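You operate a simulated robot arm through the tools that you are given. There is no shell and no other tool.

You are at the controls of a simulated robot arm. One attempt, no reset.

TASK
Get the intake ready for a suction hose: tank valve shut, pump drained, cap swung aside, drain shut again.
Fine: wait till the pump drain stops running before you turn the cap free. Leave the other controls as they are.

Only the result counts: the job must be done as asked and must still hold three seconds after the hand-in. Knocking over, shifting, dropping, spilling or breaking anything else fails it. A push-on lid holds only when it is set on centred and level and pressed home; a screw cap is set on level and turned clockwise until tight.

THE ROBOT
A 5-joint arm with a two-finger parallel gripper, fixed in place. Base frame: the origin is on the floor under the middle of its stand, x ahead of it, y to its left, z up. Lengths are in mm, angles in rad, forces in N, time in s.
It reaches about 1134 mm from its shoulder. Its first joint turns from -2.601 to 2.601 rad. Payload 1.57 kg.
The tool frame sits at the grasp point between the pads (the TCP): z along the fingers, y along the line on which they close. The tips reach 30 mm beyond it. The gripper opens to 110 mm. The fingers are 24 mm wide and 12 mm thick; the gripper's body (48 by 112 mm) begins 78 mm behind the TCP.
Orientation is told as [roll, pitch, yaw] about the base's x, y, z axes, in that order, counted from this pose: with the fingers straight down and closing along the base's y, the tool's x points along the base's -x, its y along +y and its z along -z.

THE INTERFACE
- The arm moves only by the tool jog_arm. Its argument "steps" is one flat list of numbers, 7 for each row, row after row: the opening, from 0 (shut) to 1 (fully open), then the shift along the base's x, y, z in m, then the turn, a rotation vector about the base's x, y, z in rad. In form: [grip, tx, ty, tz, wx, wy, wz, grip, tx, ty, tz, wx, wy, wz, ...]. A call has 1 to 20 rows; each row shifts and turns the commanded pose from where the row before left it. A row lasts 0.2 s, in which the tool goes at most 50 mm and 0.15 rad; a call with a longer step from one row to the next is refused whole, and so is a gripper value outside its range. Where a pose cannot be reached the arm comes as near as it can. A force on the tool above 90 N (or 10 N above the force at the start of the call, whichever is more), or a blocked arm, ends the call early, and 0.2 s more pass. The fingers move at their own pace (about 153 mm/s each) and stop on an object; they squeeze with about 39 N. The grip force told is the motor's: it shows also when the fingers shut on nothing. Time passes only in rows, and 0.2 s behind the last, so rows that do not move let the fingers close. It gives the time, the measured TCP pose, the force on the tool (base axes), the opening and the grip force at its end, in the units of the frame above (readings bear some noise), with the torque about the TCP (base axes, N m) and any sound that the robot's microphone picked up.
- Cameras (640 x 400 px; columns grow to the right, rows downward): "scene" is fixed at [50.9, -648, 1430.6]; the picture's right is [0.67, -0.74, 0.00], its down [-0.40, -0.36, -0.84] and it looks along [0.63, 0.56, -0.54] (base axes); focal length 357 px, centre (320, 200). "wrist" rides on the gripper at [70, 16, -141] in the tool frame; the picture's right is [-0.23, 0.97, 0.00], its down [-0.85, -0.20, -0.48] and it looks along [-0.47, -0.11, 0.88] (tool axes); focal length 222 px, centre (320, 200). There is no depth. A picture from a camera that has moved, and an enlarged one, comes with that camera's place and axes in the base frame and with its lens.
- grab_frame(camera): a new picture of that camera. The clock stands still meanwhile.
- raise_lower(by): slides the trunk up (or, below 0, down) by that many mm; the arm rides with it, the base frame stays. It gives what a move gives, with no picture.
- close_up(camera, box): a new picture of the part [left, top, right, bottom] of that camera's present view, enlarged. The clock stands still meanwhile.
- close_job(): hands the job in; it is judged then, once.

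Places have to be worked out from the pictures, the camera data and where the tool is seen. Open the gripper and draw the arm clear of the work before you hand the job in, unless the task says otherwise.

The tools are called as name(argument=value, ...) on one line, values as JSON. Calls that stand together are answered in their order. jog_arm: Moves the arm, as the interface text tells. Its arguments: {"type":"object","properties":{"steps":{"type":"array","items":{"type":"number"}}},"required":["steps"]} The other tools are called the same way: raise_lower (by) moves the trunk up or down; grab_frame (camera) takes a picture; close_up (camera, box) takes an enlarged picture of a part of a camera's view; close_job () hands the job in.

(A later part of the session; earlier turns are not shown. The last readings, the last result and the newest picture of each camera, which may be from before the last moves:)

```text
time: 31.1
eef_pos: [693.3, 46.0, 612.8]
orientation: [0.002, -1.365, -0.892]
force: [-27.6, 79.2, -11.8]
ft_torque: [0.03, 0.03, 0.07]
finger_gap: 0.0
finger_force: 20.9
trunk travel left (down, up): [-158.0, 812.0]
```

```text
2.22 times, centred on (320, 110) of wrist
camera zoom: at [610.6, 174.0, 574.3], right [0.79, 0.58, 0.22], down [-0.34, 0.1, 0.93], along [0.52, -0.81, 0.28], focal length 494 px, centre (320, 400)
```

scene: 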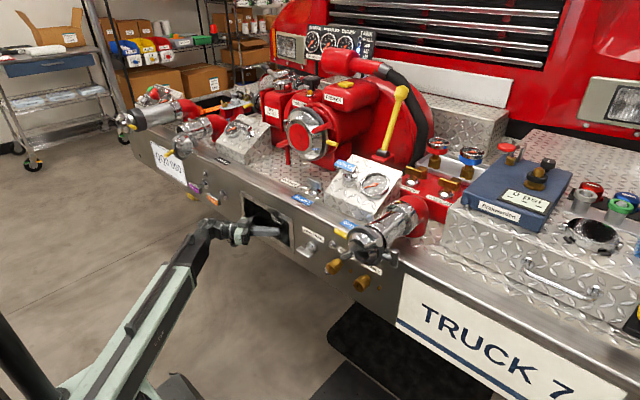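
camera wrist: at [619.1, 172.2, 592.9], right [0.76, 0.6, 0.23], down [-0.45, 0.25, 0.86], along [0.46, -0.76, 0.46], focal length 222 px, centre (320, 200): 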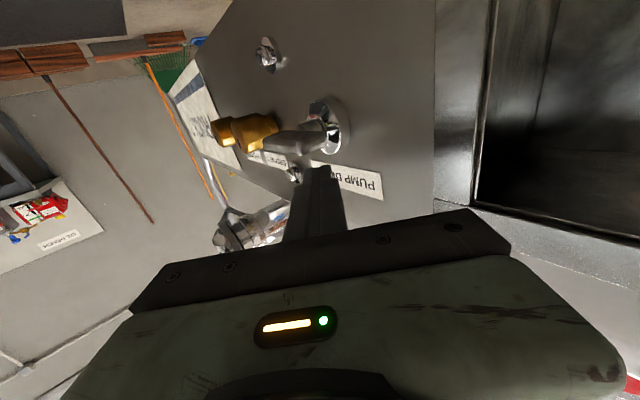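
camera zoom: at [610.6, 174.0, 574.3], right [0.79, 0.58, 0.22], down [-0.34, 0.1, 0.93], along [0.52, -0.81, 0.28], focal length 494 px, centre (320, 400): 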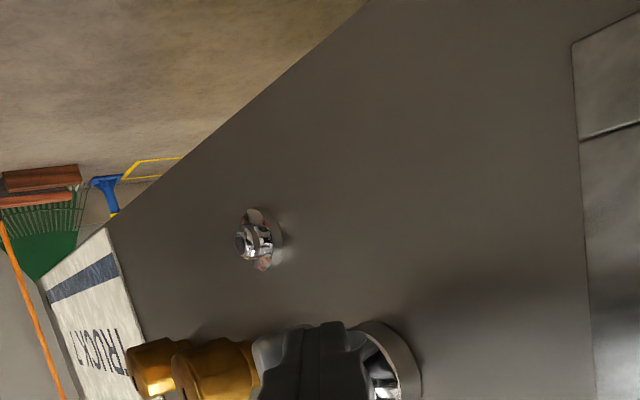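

The bar is vertical and hit its stop (79 N). I relieve the pressure, back away, and look for running water.

jog_arm(steps=[0, 0, 0.008, 0, 0, 0, 0, 0, -0.02, 0.03, 0, 0, 0, 0, 0, -0.02, 0.03, 0, 0, 0, 0])

grab_frame(camera="wrist")

close_up(camera="scene", box=[240, 200, 400, 300])

close_up(camera="scene", box=[270, 10, 390, 80])

```text
time: 31.9
eef_pos: [653.9, 107.3, 614.9]
orientation: [0.001, -1.366, -0.905]
force: [0.2, 1.0, 0.0]
ft_torque: [-0.03, 0.04, -0.03]
finger_gap: 0.0
finger_force: 20.9
trunk travel left (down, up): [-158.0, 812.0]
```

```text
taken
camera wrist: at [572.7, 235.7, 575.2], right [0.79, 0.57, 0.22], down [-0.34, 0.11, 0.93], along [0.5, -0.82, 0.28], focal length 222 px, centre (320, 200)
```

wrist: 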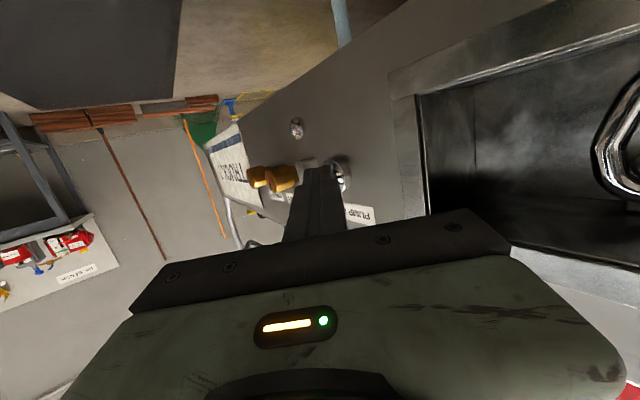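

```text
4.00 times, centred on (320, 250) of scene
camera zoom: at [50.9, -648.0, 1430.6], right [0.67, -0.74, 0.0], down [-0.4, -0.36, -0.84], along [0.63, 0.56, -0.54], focal length 1428 px, centre (320, 0)
```

zoom: 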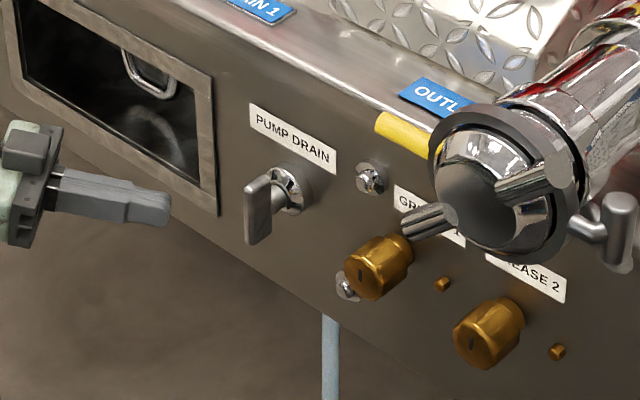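

```text
5.33 times, centred on (330, 45) of scene
camera zoom: at [50.9, -648.0, 1430.6], right [0.67, -0.74, 0.0], down [-0.4, -0.36, -0.84], along [0.63, 0.56, -0.54], focal length 1904 px, centre (267, 1027)
```

zoom: 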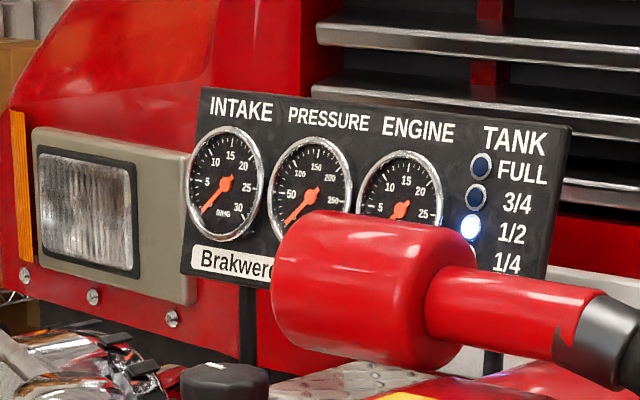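

A light-blue stream of water is now running from under the bumper by the pump drain. While it drains I raise the arm 355 mm, turn the tool back to face +x, and stage in front of the intake cap without touching it.

raise_lower(by=355)

jog_arm(steps=[0, 0.026, -0.001, 0, 0, 0, 0.1286, 0, 0.026, -0.001, 0, 0, 0, 0.1286, 0, 0.026, -0.001, 0, 0, 0, 0.1286, 0, 0.026, -0.001, 0, 0, 0, 0.1286, 0, 0.026, -0.001, 0, 0, 0, 0.1286, 0, 0.026, -0.001, 0, 0, 0, 0.1286, 0, 0.026, -0.001, 0, 0, 0, 0.1286])

grab_frame(camera="scene")

grab_frame(camera="wrist")

```text
time: 35.3
eef_pos: [652.8, 106.8, 968.8]
orientation: [0.001, -1.363, -0.904]
force: [-0.5, 0.5, 0.3]
ft_torque: [0.0, 0.03, -0.01]
finger_gap: 0.1
finger_force: 21.5
trunk travel left (down, up): [-513.0, 457.0]
```

```text
time: 36.9
eef_pos: [835.9, 99.6, 969.2]
orientation: [0.002, -1.369, -0.003]
force: [-0.5, 0.0, -0.9]
ft_torque: [0.01, -0.01, -0.03]
finger_gap: 0.0
finger_force: 20.6
trunk travel left (down, up): [-513.0, 457.0]
```

```text
taken
```

scene: 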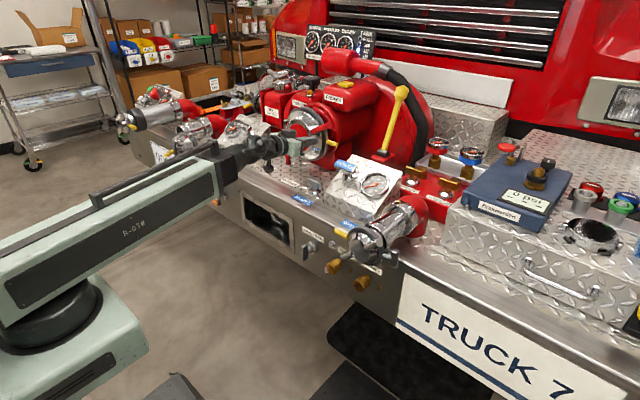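

```text
taken
camera wrist: at [684.1, 115.9, 930.3], right [0.05, 0.97, 0.22], down [-0.3, -0.2, 0.93], along [0.95, -0.11, 0.28], focal length 222 px, centre (320, 200)
```

wrist: 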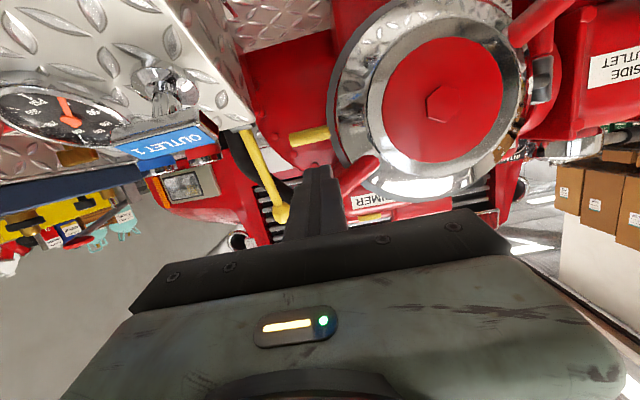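

The arm is staged with its tips short of the cap. I check the drain stream and enlarge the wrist view of the cap.

close_up(camera="scene", box=[260, 210, 400, 310])

close_up(camera="wrist", box=[260, 0, 560, 210])

close_up(camera="scene", box=[230, 80, 370, 170])

```text
4.00 times, centred on (330, 260) of scene
camera zoom: at [50.9, -648.0, 1430.6], right [0.67, -0.74, 0.0], down [-0.4, -0.36, -0.84], along [0.63, 0.56, -0.54], focal length 1428 px, centre (280, -40)
```

zoom: 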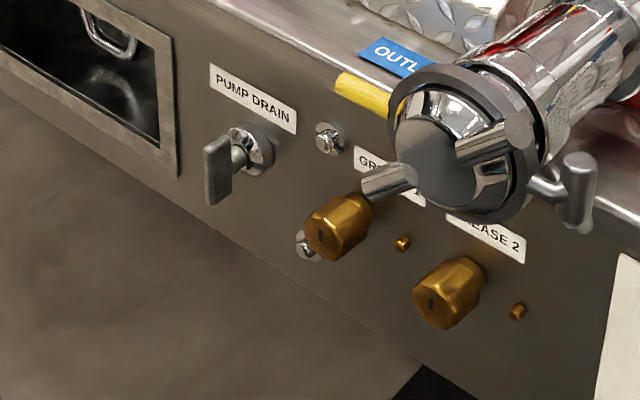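

```text
1.90 times, centred on (410, 105) of wrist
camera zoom: at [684.1, 115.9, 930.3], right [0.05, 0.97, 0.22], down [-0.3, -0.2, 0.93], along [0.95, -0.11, 0.28], focal length 423 px, centre (149, 381)
```

zoom: 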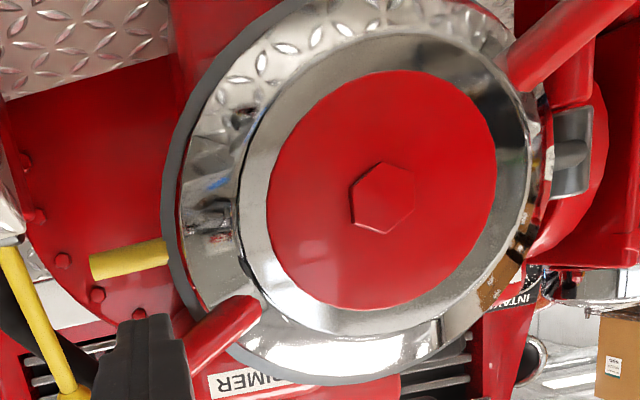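

```text
4.44 times, centred on (300, 125) of scene
camera zoom: at [50.9, -648.0, 1430.6], right [0.67, -0.74, 0.0], down [-0.4, -0.36, -0.84], along [0.63, 0.56, -0.54], focal length 1586 px, centre (409, 533)
```

zoom: 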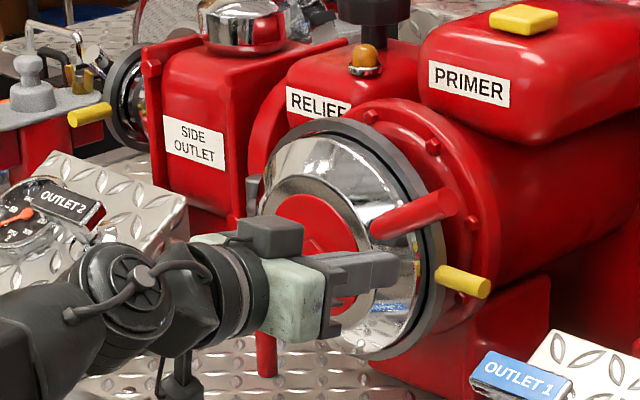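

The stream seems to have stopped already. I lower the trunk 12 mm for entry under the lug and let a few seconds pass, then confirm the drain is no longer running before touching the cap.

raise_lower(by=-12)

jog_arm(steps=[0, 0, 0, 0, 0, 0, 0, 0, 0, 0, 0, 0, 0, 0, 0, 0, 0, 0, 0, 0, 0, 0, 0, 0, 0, 0, 0, 0, 0, 0, 0, 0, 0, 0, 0, 0, 0, 0, 0, 0, 0, 0])

close_up(camera="scene", box=[260, 210, 420, 310])

grab_frame(camera="scene")

close_up(camera="scene", box=[260, 280, 420, 380])

```text
time: 37.5
eef_pos: [835.9, 101.1, 956.5]
orientation: [0.002, -1.367, -0.002]
force: [0.7, 0.2, 0.3]
ft_torque: [0.0, 0.0, -0.03]
finger_gap: 0.0
finger_force: 21.4
trunk travel left (down, up): [-501.0, 469.0]
```

```text
time: 38.9
eef_pos: [834.9, 101.8, 957.2]
orientation: [0.0, -1.366, -0.003]
force: [-0.3, -0.2, 0.5]
ft_torque: [0.01, 0.02, 0.01]
finger_gap: 0.0
finger_force: 21.6
trunk travel left (down, up): [-501.0, 469.0]
```

```text
4.00 times, centred on (340, 260) of scene
camera zoom: at [50.9, -648.0, 1430.6], right [0.67, -0.74, 0.0], down [-0.4, -0.36, -0.84], along [0.63, 0.56, -0.54], focal length 1428 px, centre (240, -40)
```

zoom: 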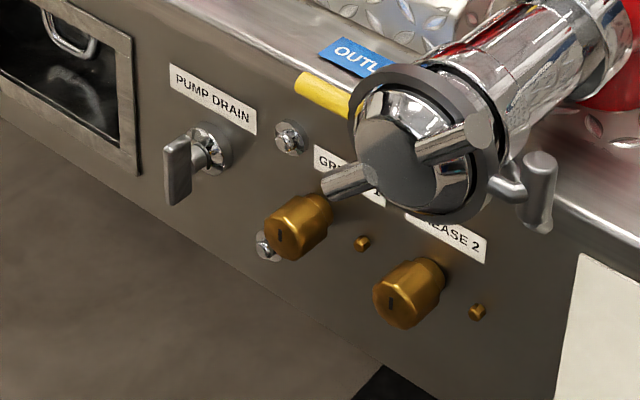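

```text
taken
```

scene: 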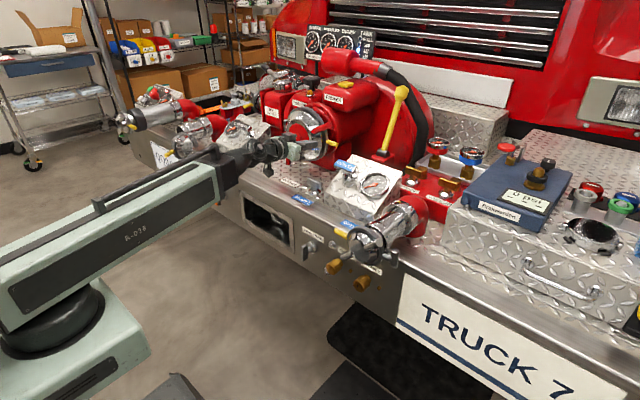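

```text
4.00 times, centred on (340, 330) of scene
camera zoom: at [50.9, -648.0, 1430.6], right [0.67, -0.74, 0.0], down [-0.4, -0.36, -0.84], along [0.63, 0.56, -0.54], focal length 1428 px, centre (240, -320)
```

zoom: 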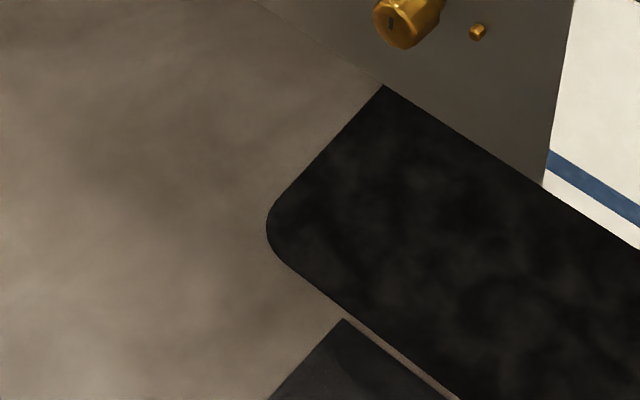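

The stream is gone and the drain wing is still vertical, so the pump has drained. I move the closed fingertips forward underneath the right-hand lug.

jog_arm(steps=[0, 0.029, -0.005, 0, 0, 0, 0, 0, 0.029, -0.005, 0, 0, 0, 0])

close_up(camera="scene", box=[230, 80, 370, 170])

close_up(camera="wrist", box=[220, 0, 540, 210])

```text
time: 39.5
eef_pos: [894.2, 90.7, 956.2]
orientation: [0.003, -1.366, -0.005]
force: [0.0, 0.5, 0.4]
ft_torque: [0.0, 0.03, 0.0]
finger_gap: 0.1
finger_force: 21.4
trunk travel left (down, up): [-501.0, 469.0]
```

```text
4.44 times, centred on (300, 125) of scene
camera zoom: at [50.9, -648.0, 1430.6], right [0.67, -0.74, 0.0], down [-0.4, -0.36, -0.84], along [0.63, 0.56, -0.54], focal length 1586 px, centre (409, 533)
```

zoom: 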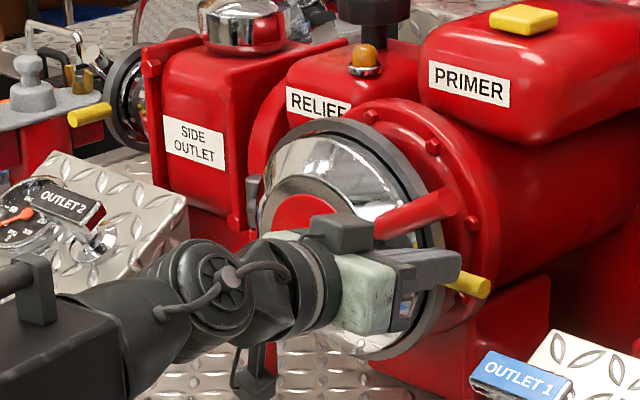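

```text
1.90 times, centred on (380, 105) of wrist
camera zoom: at [742.6, 106.1, 918.1], right [0.05, 0.97, 0.22], down [-0.29, -0.2, 0.93], along [0.95, -0.11, 0.28], focal length 423 px, centre (206, 381)
```

zoom: 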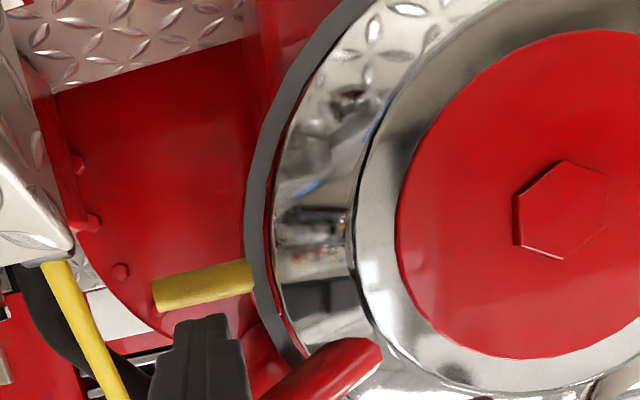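

The fingers are in place below the lug and clear of the yellow stub. I pitch up and follow its arc to begin turning the cap anticlockwise.

jog_arm(steps=[0, 0, 0, 0.0093, 0, -0.04, 0, 0, 0, 0, 0.0093, 0, -0.039, 0, 0, 0, 0.003, 0.0055, 0, -0.023, 0, 0, 0, 0.003, 0.0055, 0, -0.023, 0, 0, 0, 0.003, 0.0055, 0, -0.023, 0, 0, 0, 0.003, 0.0055, 0, -0.023, 0, 0, 0, 0.003, 0.0055, 0, -0.023, 0])

close_up(camera="scene", box=[230, 80, 370, 170])

close_up(camera="wrist", box=[220, 0, 540, 210])

```text
time: 41.1
eef_pos: [893.8, 105.8, 1002.8]
orientation: [0.078, -1.56, -0.079]
force: [0.7, 0.1, -2.2]
ft_torque: [-0.02, 0.01, 0.02]
finger_gap: 0.0
finger_force: 21.2
trunk travel left (down, up): [-501.0, 469.0]
```

```text
4.44 times, centred on (300, 125) of scene
camera zoom: at [50.9, -648.0, 1430.6], right [0.67, -0.74, 0.0], down [-0.4, -0.36, -0.84], along [0.63, 0.56, -0.54], focal length 1586 px, centre (409, 533)
```

zoom: 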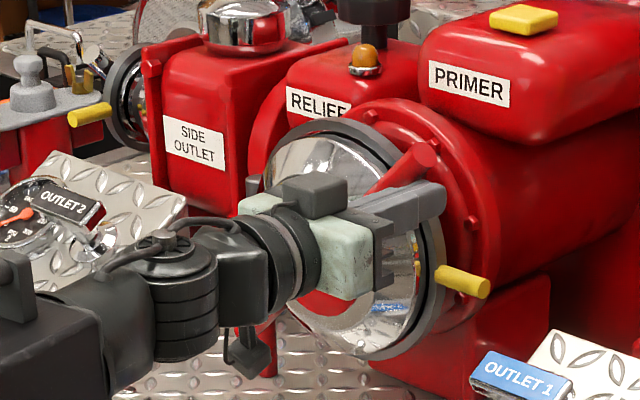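

```text
1.90 times, centred on (380, 105) of wrist
camera zoom: at [752.2, 121.2, 935.2], right [0.0, 0.97, 0.23], down [-0.47, -0.2, 0.86], along [0.88, -0.11, 0.46], focal length 423 px, centre (206, 381)
```

zoom: 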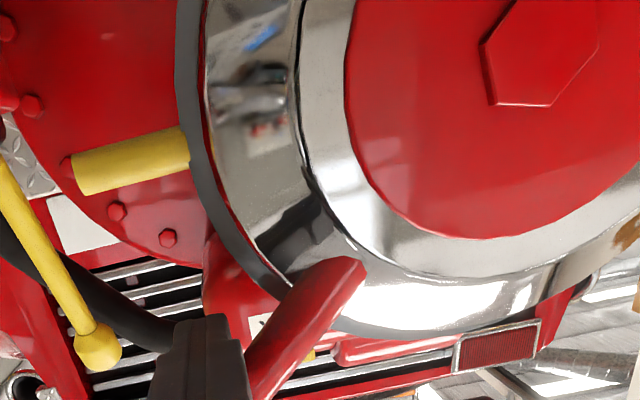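

The cap turns with about 2 N. I continue along the arc.

jog_arm(steps=[0, 0, 0.0055, 0.0058, 0, -0.024, 0, 0, 0, 0.0055, 0.0058, 0, -0.024, 0, 0, 0, 0.0055, 0.0058, 0, -0.024, 0, 0, 0, 0.0055, 0.0058, 0, -0.024, 0, 0, 0, 0.0058, 0.0034, 0, -0.0141, 0, 0, 0, 0.0058, 0.0034, 0, -0.0141, 0, 0, 0, 0.0058, 0.0034, 0, -0.0141, 0, 0, 0, 0.0058, 0.0034, 0, -0.0141, 0, 0, 0, 0.0058, 0.0034, 0, -0.0141, 0])

close_up(camera="scene", box=[230, 80, 370, 170])

close_up(camera="wrist", box=[220, 0, 540, 210])

```text
time: 43.1
eef_pos: [893.3, 156.2, 1042.1]
orientation: [3.138, -1.414, -3.14]
force: [1.2, 0.0, -1.3]
ft_torque: [-0.03, 0.0, -0.01]
finger_gap: 0.0
finger_force: 21.2
trunk travel left (down, up): [-501.0, 469.0]
```

```text
4.44 times, centred on (300, 125) of scene
camera zoom: at [50.9, -648.0, 1430.6], right [0.67, -0.74, 0.0], down [-0.4, -0.36, -0.84], along [0.63, 0.56, -0.54], focal length 1586 px, centre (409, 533)
```

zoom: 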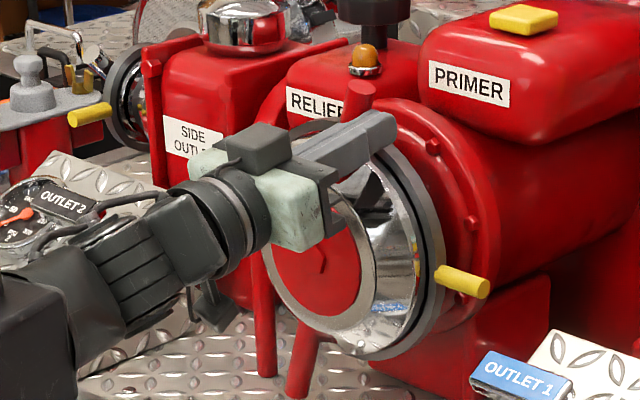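

```text
1.90 times, centred on (380, 105) of wrist
camera zoom: at [765.8, 171.7, 952.2], right [-0.03, 0.97, 0.23], down [-0.61, -0.2, 0.77], along [0.79, -0.11, 0.6], focal length 423 px, centre (206, 381)
```

zoom: 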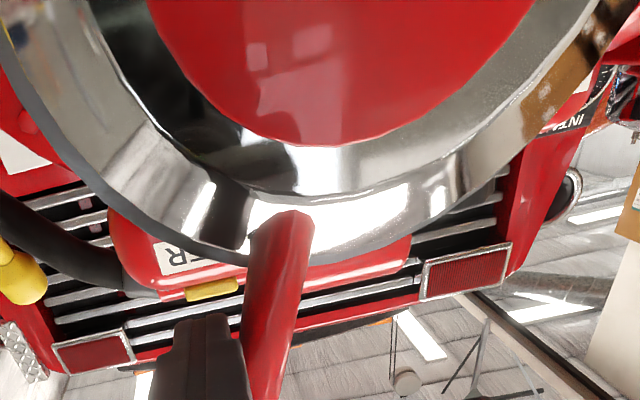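

The lug is near vertical now with no resistance. I keep following the arc past the top.

jog_arm(steps=[0, 0, 0.0066, 0.0019, 0, -0.0082, 0, 0, 0, 0.0066, 0.0019, 0, -0.0082, 0, 0, 0, 0.0066, 0.0019, 0, -0.0082, 0, 0, 0, 0.0066, 0.0019, 0, -0.0082, 0, 0, 0, 0.0066, 0.0019, 0, -0.0082, 0, 0, 0, 0.0069, 0.0004, 0, -0.0016, 0, 0, 0, 0.0069, 0.0004, 0, -0.0016, 0, 0, 0, 0.0069, 0.0004, 0, -0.0016, 0, 0, 0, 0.0069, 0.0004, 0, -0.0016, 0, 0, 0, 0.0069, 0.0004, 0, -0.0016, 0])

close_up(camera="scene", box=[230, 80, 370, 170])

close_up(camera="wrist", box=[220, 0, 540, 210])

```text
time: 45.0
eef_pos: [894.1, 194.1, 1053.2]
orientation: [3.087, -1.367, -3.113]
force: [-7.9, -23.0, -22.8]
ft_torque: [-0.31, 0.44, -0.32]
finger_gap: 0.0
finger_force: 21.1
trunk travel left (down, up): [-501.0, 469.0]
stopped in row 9: the force on the tool passed its limit at 101 N (the readings are from after the stop); the commanded pose is now the measured one
```

```text
4.44 times, centred on (300, 125) of scene
camera zoom: at [50.9, -648.0, 1430.6], right [0.67, -0.74, 0.0], down [-0.4, -0.36, -0.84], along [0.63, 0.56, -0.54], focal length 1586 px, centre (409, 533)
```

zoom: 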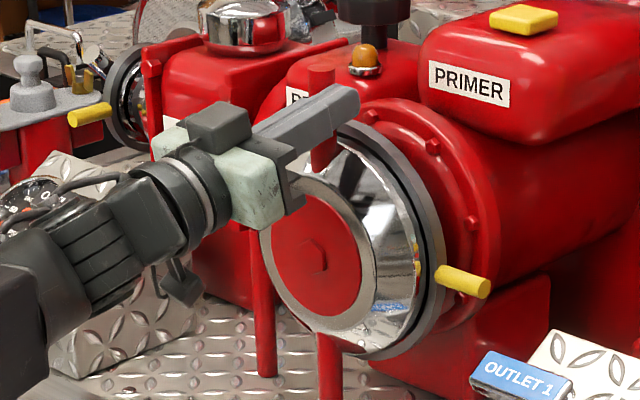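

```text
1.90 times, centred on (380, 105) of wrist
camera zoom: at [771.4, 214.4, 957.3], right [-0.02, 0.97, 0.23], down [-0.65, -0.19, 0.74], along [0.76, -0.13, 0.63], focal length 423 px, centre (206, 381)
```

zoom: 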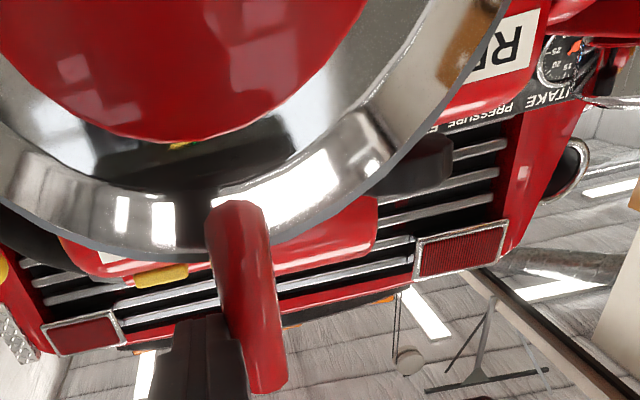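

The cap came to a stop with its handles vertical, about 60° round, so it is turned free. I back off the lug, withdraw and look again.

jog_arm(steps=[0, 0, -0.012, 0, 0, 0, 0, 0, -0.03, -0.01, 0, 0, 0, 0, 0, -0.045, -0.01, 0, 0, 0, 0, 0, -0.045, -0.01, 0, 0, 0, 0, 0, 0, -0.01, -0.0125, 0, 0.052, 0, 0, 0, -0.01, -0.0125, 0, 0.052, 0, 0, 0, -0.01, -0.0125, 0, 0.052, 0, 0, 0, -0.01, -0.0125, 0, 0.052, 0])

grab_frame(camera="wrist")

close_up(camera="scene", box=[230, 80, 370, 170])

close_up(camera="scene", box=[260, 210, 420, 310])

```text
time: 46.8
eef_pos: [798.0, 125.8, 1005.1]
orientation: [0.726, -1.567, -0.742]
force: [0.0, 0.0, 0.2]
ft_torque: [0.0, 0.02, -0.02]
finger_gap: 0.0
finger_force: 21.9
out of reach, approached as far as the arm can: row 4, 5, 6, 7
trunk travel left (down, up): [-501.0, 469.0]
```

```text
taken
camera wrist: at [655.5, 143.6, 936.1], right [0.02, 0.97, 0.23], down [-0.48, -0.19, 0.86], along [0.88, -0.13, 0.46], focal length 222 px, centre (320, 200)
```

wrist: 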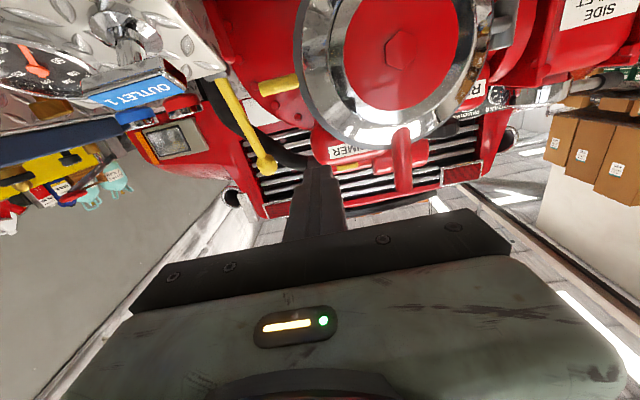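

```text
4.44 times, centred on (300, 125) of scene
camera zoom: at [50.9, -648.0, 1430.6], right [0.67, -0.74, 0.0], down [-0.4, -0.36, -0.84], along [0.63, 0.56, -0.54], focal length 1586 px, centre (409, 533)
```

zoom: 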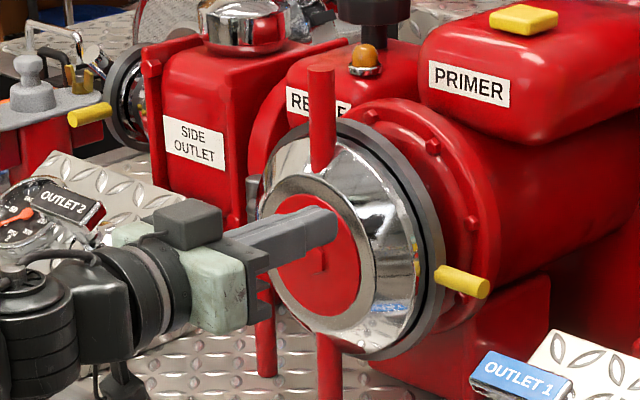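

```text
4.00 times, centred on (340, 260) of scene
camera zoom: at [50.9, -648.0, 1430.6], right [0.67, -0.74, 0.0], down [-0.4, -0.36, -0.84], along [0.63, 0.56, -0.54], focal length 1428 px, centre (240, -40)
```

zoom: 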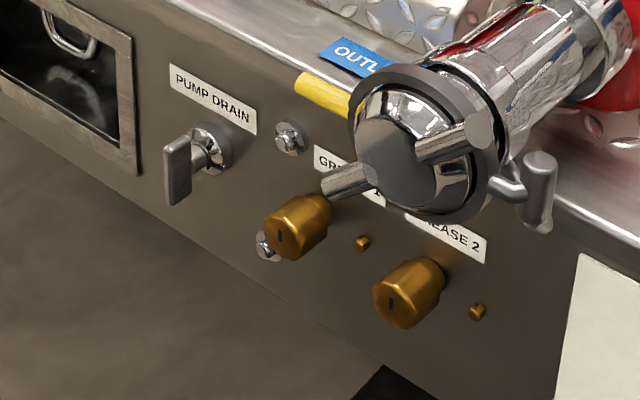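

The handles are vertical and the drain remains open and dry. Next I roll the tool 90° so the fingers close vertically, and move to y≈95 in front of the yellow stub.

jog_arm(steps=[0.5, 0.0043, -0.0026, 0, -0.131, 0, 0, 0.5, 0.0043, -0.0026, 0, -0.131, 0, 0, 0.5, 0.0043, -0.0026, 0, -0.131, 0, 0, 0.5, 0.0043, -0.0026, 0, -0.131, 0, 0, 0.5, 0.0043, -0.0026, 0, -0.131, 0, 0, 0.5, 0.0043, -0.0026, 0, -0.131, 0, 0, 0.5, 0.0043, -0.0026, 0, -0.131, 0, 0, 0.5, 0.0043, -0.0026, 0, -0.131, 0, 0, 0.5, 0.0043, -0.0026, 0, -0.131, 0, 0, 0.5, 0.0043, -0.0026, 0, -0.131, 0, 0, 0.5, 0.0043, -0.0026, 0, -0.131, 0, 0, 0.5, 0.0043, -0.0026, 0, -0.131, 0, 0])

raise_lower(by=-74)

grab_frame(camera="wrist")

close_up(camera="scene", box=[230, 80, 370, 170])

```text
time: 49.4
eef_pos: [843.3, 93.0, 1009.6]
orientation: [-1.587, 0.001, 1.568]
force: [-0.1, 0.8, -0.1]
ft_torque: [0.0, 0.02, -0.01]
finger_gap: 55.1
finger_force: 0.0
out of reach, approached as far as the arm can: row 7
trunk travel left (down, up): [-501.0, 469.0]
```

```text
time: 50.5
eef_pos: [843.8, 94.0, 934.9]
orientation: [-1.586, -0.001, 1.569]
force: [0.7, 0.2, -0.3]
ft_torque: [0.03, 0.01, 0.02]
finger_gap: 55.0
finger_force: 0.1
trunk travel left (down, up): [-427.0, 543.0]
```

```text
taken
camera wrist: at [704.0, 23.1, 917.2], right [0.02, 0.23, -0.97], down [-0.48, 0.86, 0.19], along [0.88, 0.46, 0.12], focal length 222 px, centre (320, 200)
```

wrist: 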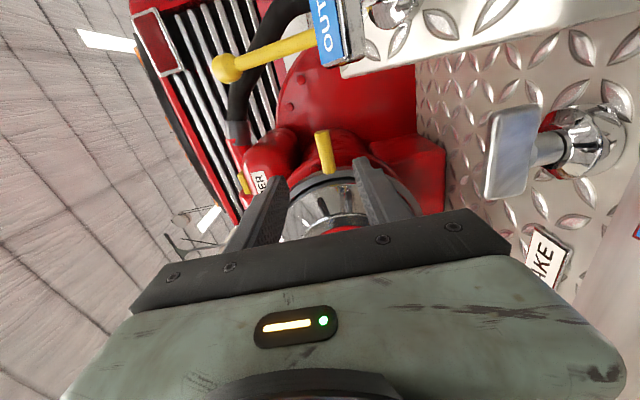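

```text
4.44 times, centred on (300, 125) of scene
camera zoom: at [50.9, -648.0, 1430.6], right [0.67, -0.74, 0.0], down [-0.4, -0.36, -0.84], along [0.63, 0.56, -0.54], focal length 1586 px, centre (409, 533)
```

zoom: 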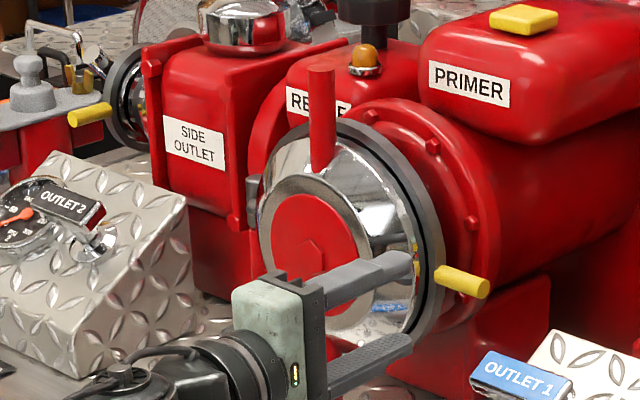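

The stub lies at about y 66–111, z 931, x≈934, between the open fingers' line. I lower 4 mm, move forward around it, then close on it.

raise_lower(by=-4)

jog_arm(steps=[0.5, 0.027, -0.002, 0, 0, 0, 0, 0.5, 0.027, -0.002, 0, 0, 0, 0, 0.5, 0.025, -0.002, 0, 0, 0, 0])

close_up(camera="wrist", box=[220, 90, 440, 230])

close_up(camera="scene", box=[270, 100, 370, 165])

```text
time: 51.0
eef_pos: [844.3, 93.7, 930.9]
orientation: [-1.586, 0.002, 1.568]
force: [-0.8, -0.2, -0.8]
ft_torque: [-0.01, -0.05, 0.0]
finger_gap: 55.2
finger_force: 0.1
trunk travel left (down, up): [-423.0, 547.0]
```

```text
time: 51.8
eef_pos: [923.5, 87.2, 931.2]
orientation: [-1.586, -0.002, 1.569]
force: [0.6, 0.8, 0.3]
ft_torque: [-0.05, 0.0, -0.03]
finger_gap: 54.9
finger_force: 0.0
trunk travel left (down, up): [-423.0, 547.0]
```

```text
2.86 times, centred on (330, 160) of wrist
camera zoom: at [783.8, 17.1, 913.2], right [0.02, 0.23, -0.97], down [-0.48, 0.86, 0.19], along [0.88, 0.46, 0.12], focal length 635 px, centre (291, 314)
```

zoom: 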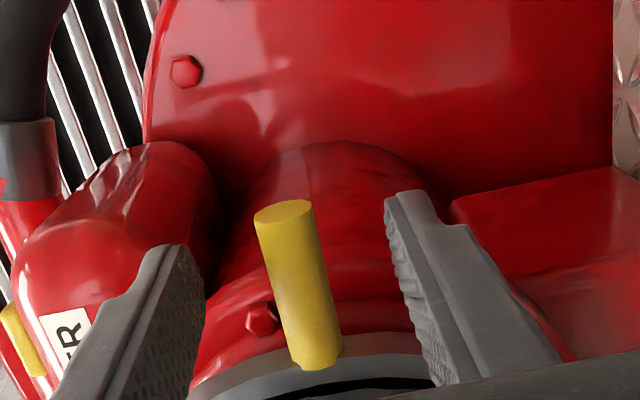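

```text
6.15 times, centred on (320, 132) of scene
camera zoom: at [50.9, -648.0, 1430.6], right [0.67, -0.74, 0.0], down [-0.4, -0.36, -0.84], along [0.63, 0.56, -0.54], focal length 2196 px, centre (320, 615)
```

zoom: 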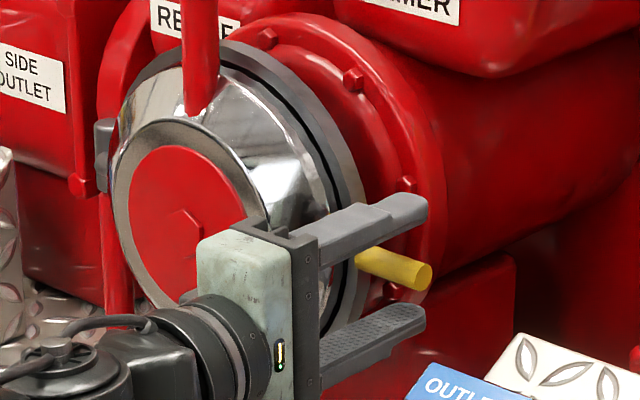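

The stub is between the pads. I close on it.

jog_arm(steps=[0, 0, 0, 0, 0, 0, 0, 0, 0, 0, 0, 0, 0, 0, 0, 0, 0, 0, 0, 0, 0])

close_up(camera="scene", box=[270, 100, 370, 165])

```text
time: 52.6
eef_pos: [924.2, 86.9, 929.6]
orientation: [-1.585, -0.002, 1.569]
force: [-4.0, -1.3, -16.9]
ft_torque: [-0.06, 0.26, 0.32]
finger_gap: 15.8
finger_force: 31.8
trunk travel left (down, up): [-423.0, 547.0]
```

```text
6.15 times, centred on (320, 132) of scene
camera zoom: at [50.9, -648.0, 1430.6], right [0.67, -0.74, 0.0], down [-0.4, -0.36, -0.84], along [0.63, 0.56, -0.54], focal length 2196 px, centre (320, 615)
```

zoom: 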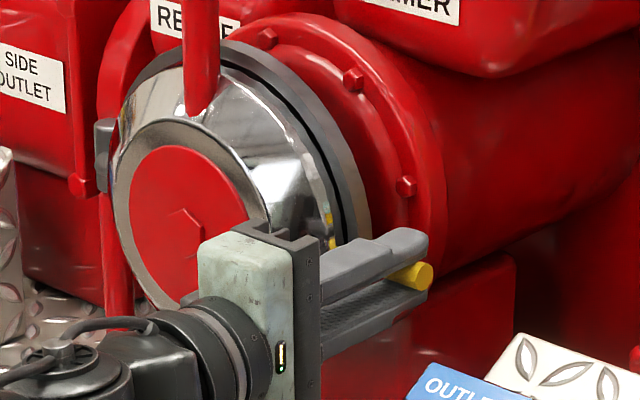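

The stub is gripped (gap 15.8 mm). The hinge triangulates to about (931, 325), so I pull the stub along an arc around it, turning the tool with it, and check after a short first stretch.

jog_arm(steps=[0, -0.01426, 0.00085, 0, 0, 0, -0.06, 0, -0.01418, 0.0017, 0, 0, 0, -0.06, 0, -0.01406, 0.00255, 0, 0, 0, -0.06, 0, -0.01388, 0.00339, 0, 0, 0, -0.06])

close_up(camera="scene", box=[240, 80, 380, 170])

```text
time: 53.6
eef_pos: [867.5, 99.5, 929.8]
orientation: [-1.585, 0.0, 1.334]
force: [6.1, 20.7, -9.4]
ft_torque: [0.42, 0.1, 0.45]
finger_gap: 16.0
finger_force: 31.1
trunk travel left (down, up): [-423.0, 547.0]
```

```text
4.44 times, centred on (310, 125) of scene
camera zoom: at [50.9, -648.0, 1430.6], right [0.67, -0.74, 0.0], down [-0.4, -0.36, -0.84], along [0.63, 0.56, -0.54], focal length 1586 px, centre (364, 533)
```

zoom: 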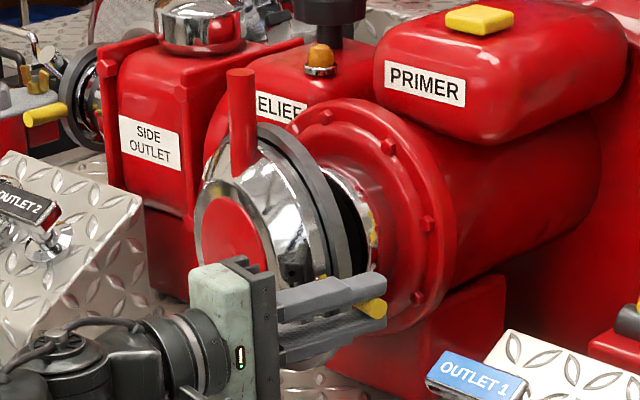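

The cap is swinging open, with a 20 N side force that suggests the hinge is nearer x≈948. I correct the arc and continue.

jog_arm(steps=[0, -0.01338, 0.00823, 0, 0, 0, -0.06, 0, -0.01304, 0.00603, 0, 0, 0, -0.06, 0, -0.01266, 0.0068, 0, 0, 0, -0.06, 0, -0.01222, 0.00754, 0, 0, 0, -0.06])

close_up(camera="scene", box=[240, 80, 380, 170])

```text
time: 54.6
eef_pos: [814.3, 125.1, 930.8]
orientation: [-1.585, -0.002, 1.086]
force: [-4.6, -0.7, -19.6]
ft_torque: [0.1, 0.29, 0.9]
finger_gap: 15.8
finger_force: 31.7
trunk travel left (down, up): [-423.0, 547.0]
```

```text
4.44 times, centred on (310, 125) of scene
camera zoom: at [50.9, -648.0, 1430.6], right [0.67, -0.74, 0.0], down [-0.4, -0.36, -0.84], along [0.63, 0.56, -0.54], focal length 1586 px, centre (364, 533)
```

zoom: 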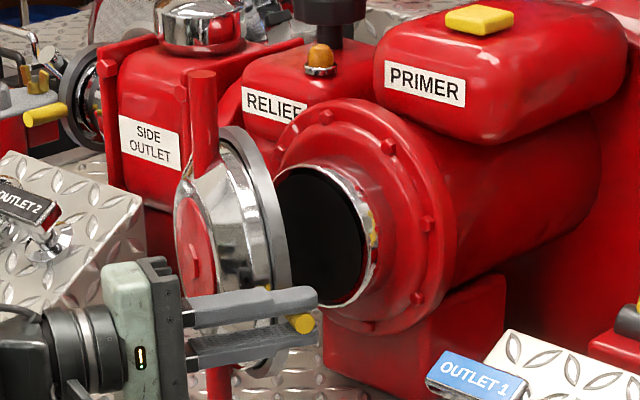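

The arc fits well now and the intake mouth is visible. I keep swinging.

jog_arm(steps=[0, -0.01175, 0.00826, 0, 0, 0, -0.06, 0, -0.01123, 0.00895, 0, 0, 0, -0.06, 0, -0.01068, 0.00961, 0, 0, 0, -0.06, 0, -0.01008, 0.01023, 0, 0, 0, -0.06, 0, -0.00945, 0.01082, 0, 0, 0, -0.06])

close_up(camera="scene", box=[200, 80, 380, 190])

```text
time: 55.8
eef_pos: [762.2, 171.8, 929.5]
orientation: [-1.581, -0.002, 0.784]
force: [-12.1, -11.2, -23.7]
ft_torque: [0.22, 0.35, 0.23]
finger_gap: 15.8
finger_force: 31.4
trunk travel left (down, up): [-423.0, 547.0]
```

```text
3.56 times, centred on (290, 135) of scene
camera zoom: at [50.9, -648.0, 1430.6], right [0.67, -0.74, 0.0], down [-0.4, -0.36, -0.84], along [0.63, 0.56, -0.54], focal length 1269 px, centre (427, 431)
```

zoom: 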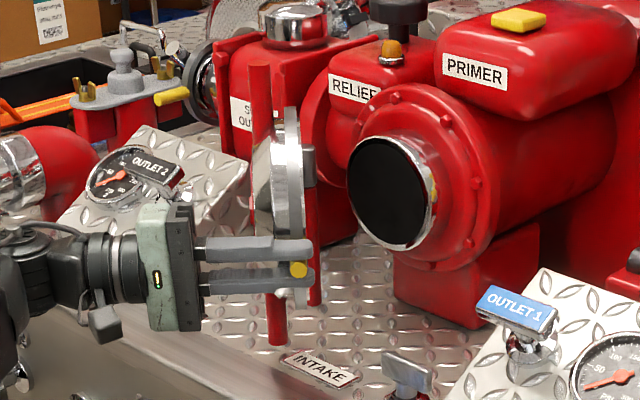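

The cap is about 45° open. I keep following the arc with less tool yaw, letting the stub pivot between the pads.

jog_arm(steps=[0, -0.00928, 0.011, 0, 0, 0, -0.03, 0, -0.00861, 0.01154, 0, 0, 0, -0.03, 0, -0.0079, 0.01204, 0, 0, 0, -0.03, 0, -0.00717, 0.01249, 0, 0, 0, -0.03, 0, -0.0064, 0.0129, 0, 0, 0, -0.03, 0, -0.00562, 0.01326, 0, 0, 0, -0.03])

close_up(camera="scene", box=[180, 80, 360, 190])

grab_frame(camera="wrist")

```text
time: 57.2
eef_pos: [718.0, 245.4, 930.9]
orientation: [-1.583, 0.0, 0.607]
force: [-7.5, -6.6, -20.3]
ft_torque: [0.21, 0.35, -0.79]
finger_gap: 15.9
finger_force: 31.5
trunk travel left (down, up): [-423.0, 547.0]
```

```text
3.56 times, centred on (270, 135) of scene
camera zoom: at [50.9, -648.0, 1430.6], right [0.67, -0.74, 0.0], down [-0.4, -0.36, -0.84], along [0.63, 0.56, -0.54], focal length 1269 px, centre (498, 431)
```

zoom: 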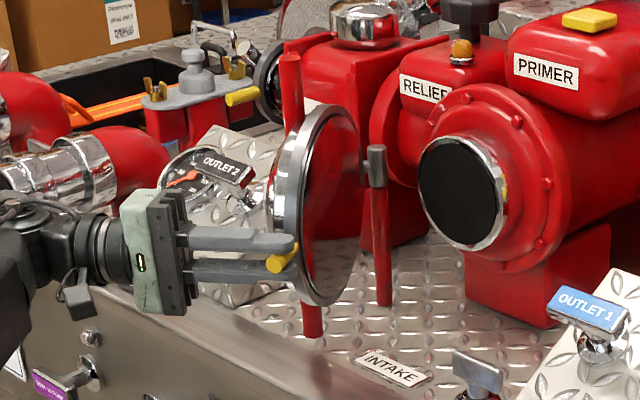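

```text
taken
camera wrist: at [581.4, 320.7, 912.3], right [0.19, 0.12, -0.97], down [0.43, 0.88, 0.19], along [0.88, -0.45, 0.12], focal length 222 px, centre (320, 200)
```

wrist: 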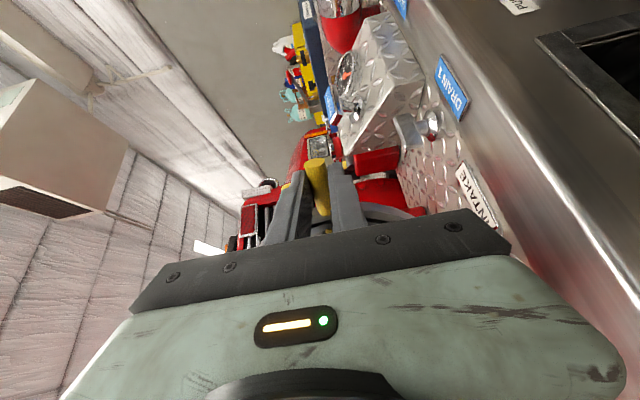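

About 65° open and the path is clear. I continue to about 90°, turning the tool yaw back so the wrist stays away from OUTLET 2.

jog_arm(steps=[0, -0.00481, 0.01357, 0, 0, 0, 0.05, 0, -0.00399, 0.01383, 0, 0, 0, 0.05, 0, -0.00315, 0.01405, 0, 0, 0, 0.05, 0, -0.00231, 0.01421, 0, 0, 0, 0.05, 0, -0.00145, 0.01432, 0, 0, 0, 0.05, 0, -0.00059, 0.01439, 0, 0, 0, 0.05])

close_up(camera="scene", box=[180, 80, 360, 190])

grab_frame(camera="scene")

```text
time: 58.6
eef_pos: [702.1, 330.9, 929.1]
orientation: [-1.583, 0.002, 0.91]
force: [-5.7, -4.3, -19.0]
ft_torque: [0.05, 1.06, -1.1]
finger_gap: 16.0
finger_force: 31.4
trunk travel left (down, up): [-423.0, 547.0]
```

```text
3.56 times, centred on (270, 135) of scene
camera zoom: at [50.9, -648.0, 1430.6], right [0.67, -0.74, 0.0], down [-0.4, -0.36, -0.84], along [0.63, 0.56, -0.54], focal length 1269 px, centre (498, 431)
```

zoom: 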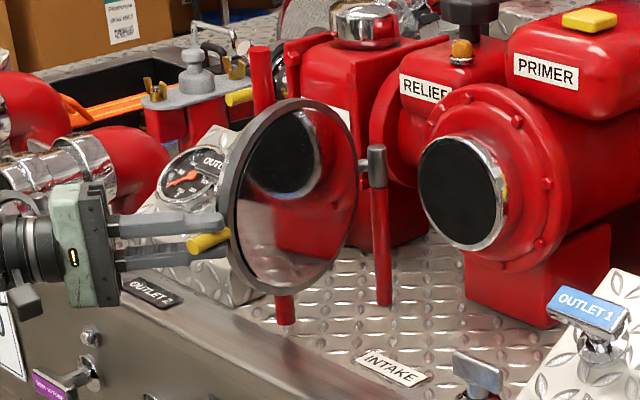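

```text
taken
```

scene: 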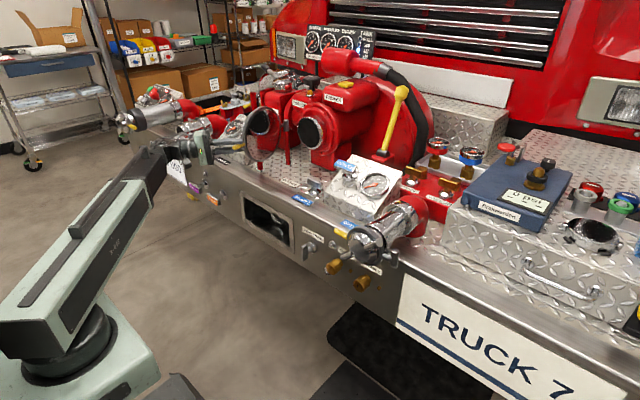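

The cap is roughly 87° open and the intake mouth is clear. I take it a little further aside, watching the force for the hinge stop.

jog_arm(steps=[0, 0.00028, 0.0144, 0, 0, 0, 0.05, 0, 0.00114, 0.01435, 0, 0, 0, 0.05, 0, 0.002, 0.01426, 0, 0, 0, 0.05, 0, 0.00285, 0.01411, 0, 0, 0, 0.05])

close_up(camera="scene", box=[180, 80, 360, 190])

grab_frame(camera="wrist")

```text
time: 59.6
eef_pos: [708.3, 387.6, 929.3]
orientation: [-1.583, -0.002, 1.108]
force: [-8.8, -3.7, -18.7]
ft_torque: [0.28, 1.01, -1.05]
finger_gap: 15.7
finger_force: 31.4
trunk travel left (down, up): [-423.0, 547.0]
```

```text
3.56 times, centred on (270, 135) of scene
camera zoom: at [50.9, -648.0, 1430.6], right [0.67, -0.74, 0.0], down [-0.4, -0.36, -0.84], along [0.63, 0.56, -0.54], focal length 1269 px, centre (498, 431)
```

zoom: 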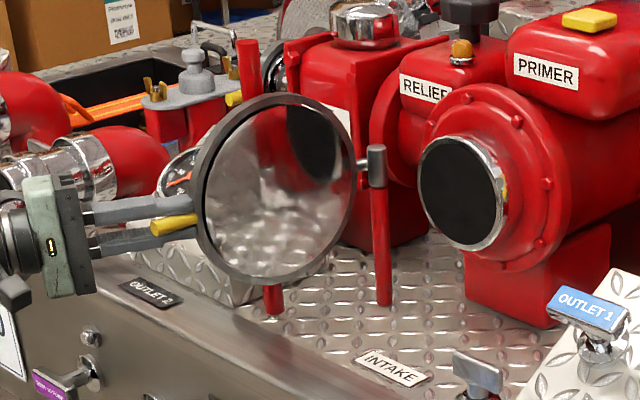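

```text
taken
camera wrist: at [551.7, 387.4, 912.3], right [0.11, 0.2, -0.97], down [-0.05, 0.98, 0.19], along [0.99, 0.03, 0.12], focal length 222 px, centre (320, 200)
```

wrist: 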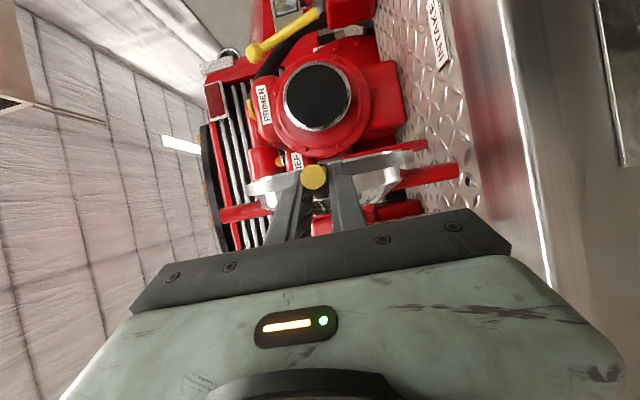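

The cap stands about 101° open with no resistance. I open the fingers and withdraw along the tool axis, then check that it stays.

jog_arm(steps=[0.5, 0, 0, 0, 0, 0, 0, 0.5, 0, 0, 0, 0, 0, 0, 0.5, -0.0224, 0.0111, 0, 0, 0, 0, 0.5, -0.0358, 0.0177, 0, 0, 0, 0, 0.5, -0.0358, 0.0177, 0, 0, 0, 0])

close_up(camera="scene", box=[160, 70, 360, 195])

grab_frame(camera="wrist")

```text
time: 60.8
eef_pos: [612.9, 433.7, 931.2]
orientation: [-1.589, 0.0, 1.107]
force: [0.5, 0.0, -0.9]
ft_torque: [0.01, -0.03, 0.0]
finger_gap: 55.3
finger_force: 0.1
trunk travel left (down, up): [-423.0, 547.0]
```

```text
3.20 times, centred on (260, 132) of scene
camera zoom: at [50.9, -648.0, 1430.6], right [0.67, -0.74, 0.0], down [-0.4, -0.36, -0.84], along [0.63, 0.56, -0.54], focal length 1142 px, centre (512, 416)
```

zoom: 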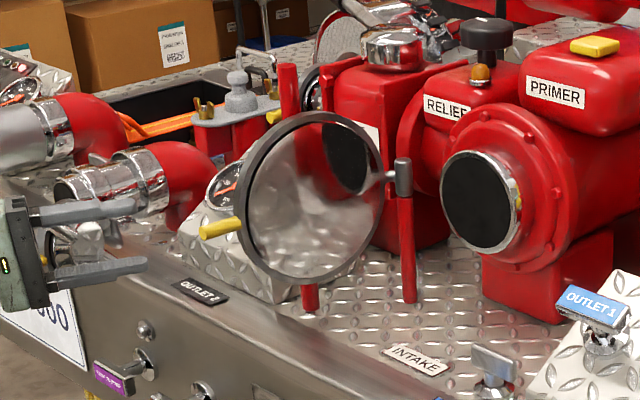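

```text
taken
camera wrist: at [457.3, 433.2, 913.3], right [0.12, 0.2, -0.97], down [-0.05, 0.98, 0.19], along [0.99, 0.02, 0.12], focal length 222 px, centre (320, 200)
```

wrist: 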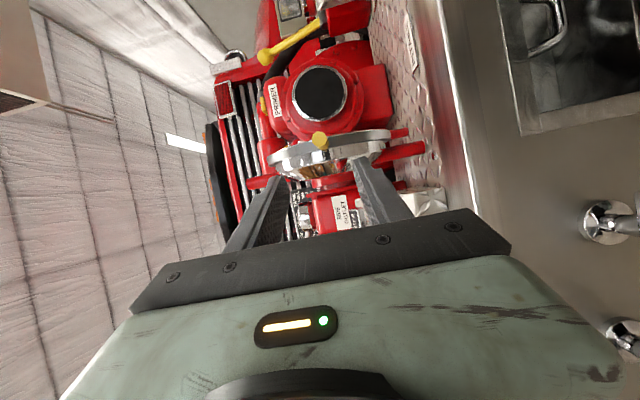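

The cap stays aside and the intake is open. Now for the drain: I lower the trunk 236 mm here, then move along in front of the bumper, turning the tool back to −0.9 rad yaw with fingers closed.

raise_lower(by=-236)

jog_arm(steps=[0, 0.0039, -0.0434, 0, 0, 0, -0.063, 0, 0.0039, -0.0434, 0, 0, 0, -0.063, 0, 0.0039, -0.0434, 0, 0, 0, -0.063, 0, 0.0039, -0.0434, 0, 0, 0, -0.063, 0, 0.0039, -0.0434, 0, 0, 0, -0.063, 0, 0.0039, -0.0434, 0, 0, 0, -0.063, 0, 0.0039, -0.0434, 0, 0, 0, -0.063])

grab_frame(camera="wrist")

grab_frame(camera="scene")

```text
time: 63.3
eef_pos: [614.2, 433.3, 695.6]
orientation: [-1.586, -0.001, 1.105]
force: [0.0, 0.2, 0.8]
ft_torque: [-0.01, 0.02, -0.01]
finger_gap: 54.8
finger_force: 0.0
trunk travel left (down, up): [-187.0, 783.0]
```

```text
time: 64.9
eef_pos: [641.7, 129.6, 695.5]
orientation: [-1.588, -0.002, 0.666]
force: [0.1, -0.9, -0.7]
ft_torque: [0.02, 0.0, -0.03]
finger_gap: 0.0
finger_force: 21.2
trunk travel left (down, up): [-187.0, 783.0]
```

```text
taken
camera wrist: at [501.3, 196.9, 677.3], right [0.19, 0.13, -0.97], down [0.38, 0.91, 0.19], along [0.91, -0.4, 0.12], focal length 222 px, centre (320, 200)
```

wrist: 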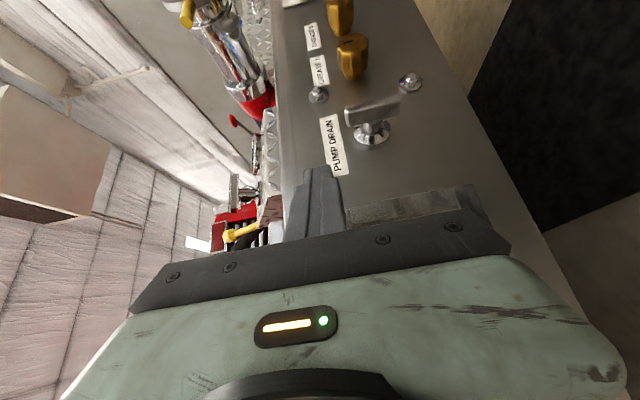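

```text
taken
```

scene: 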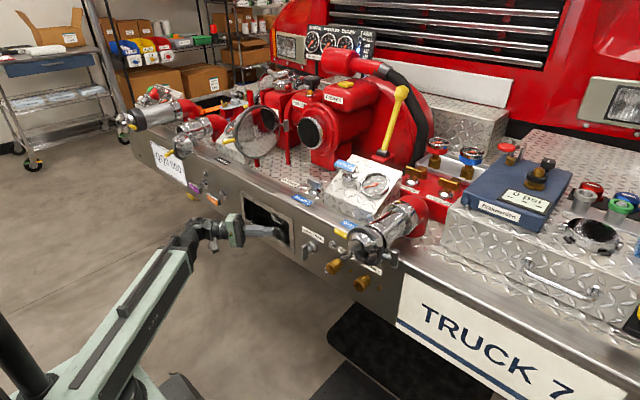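

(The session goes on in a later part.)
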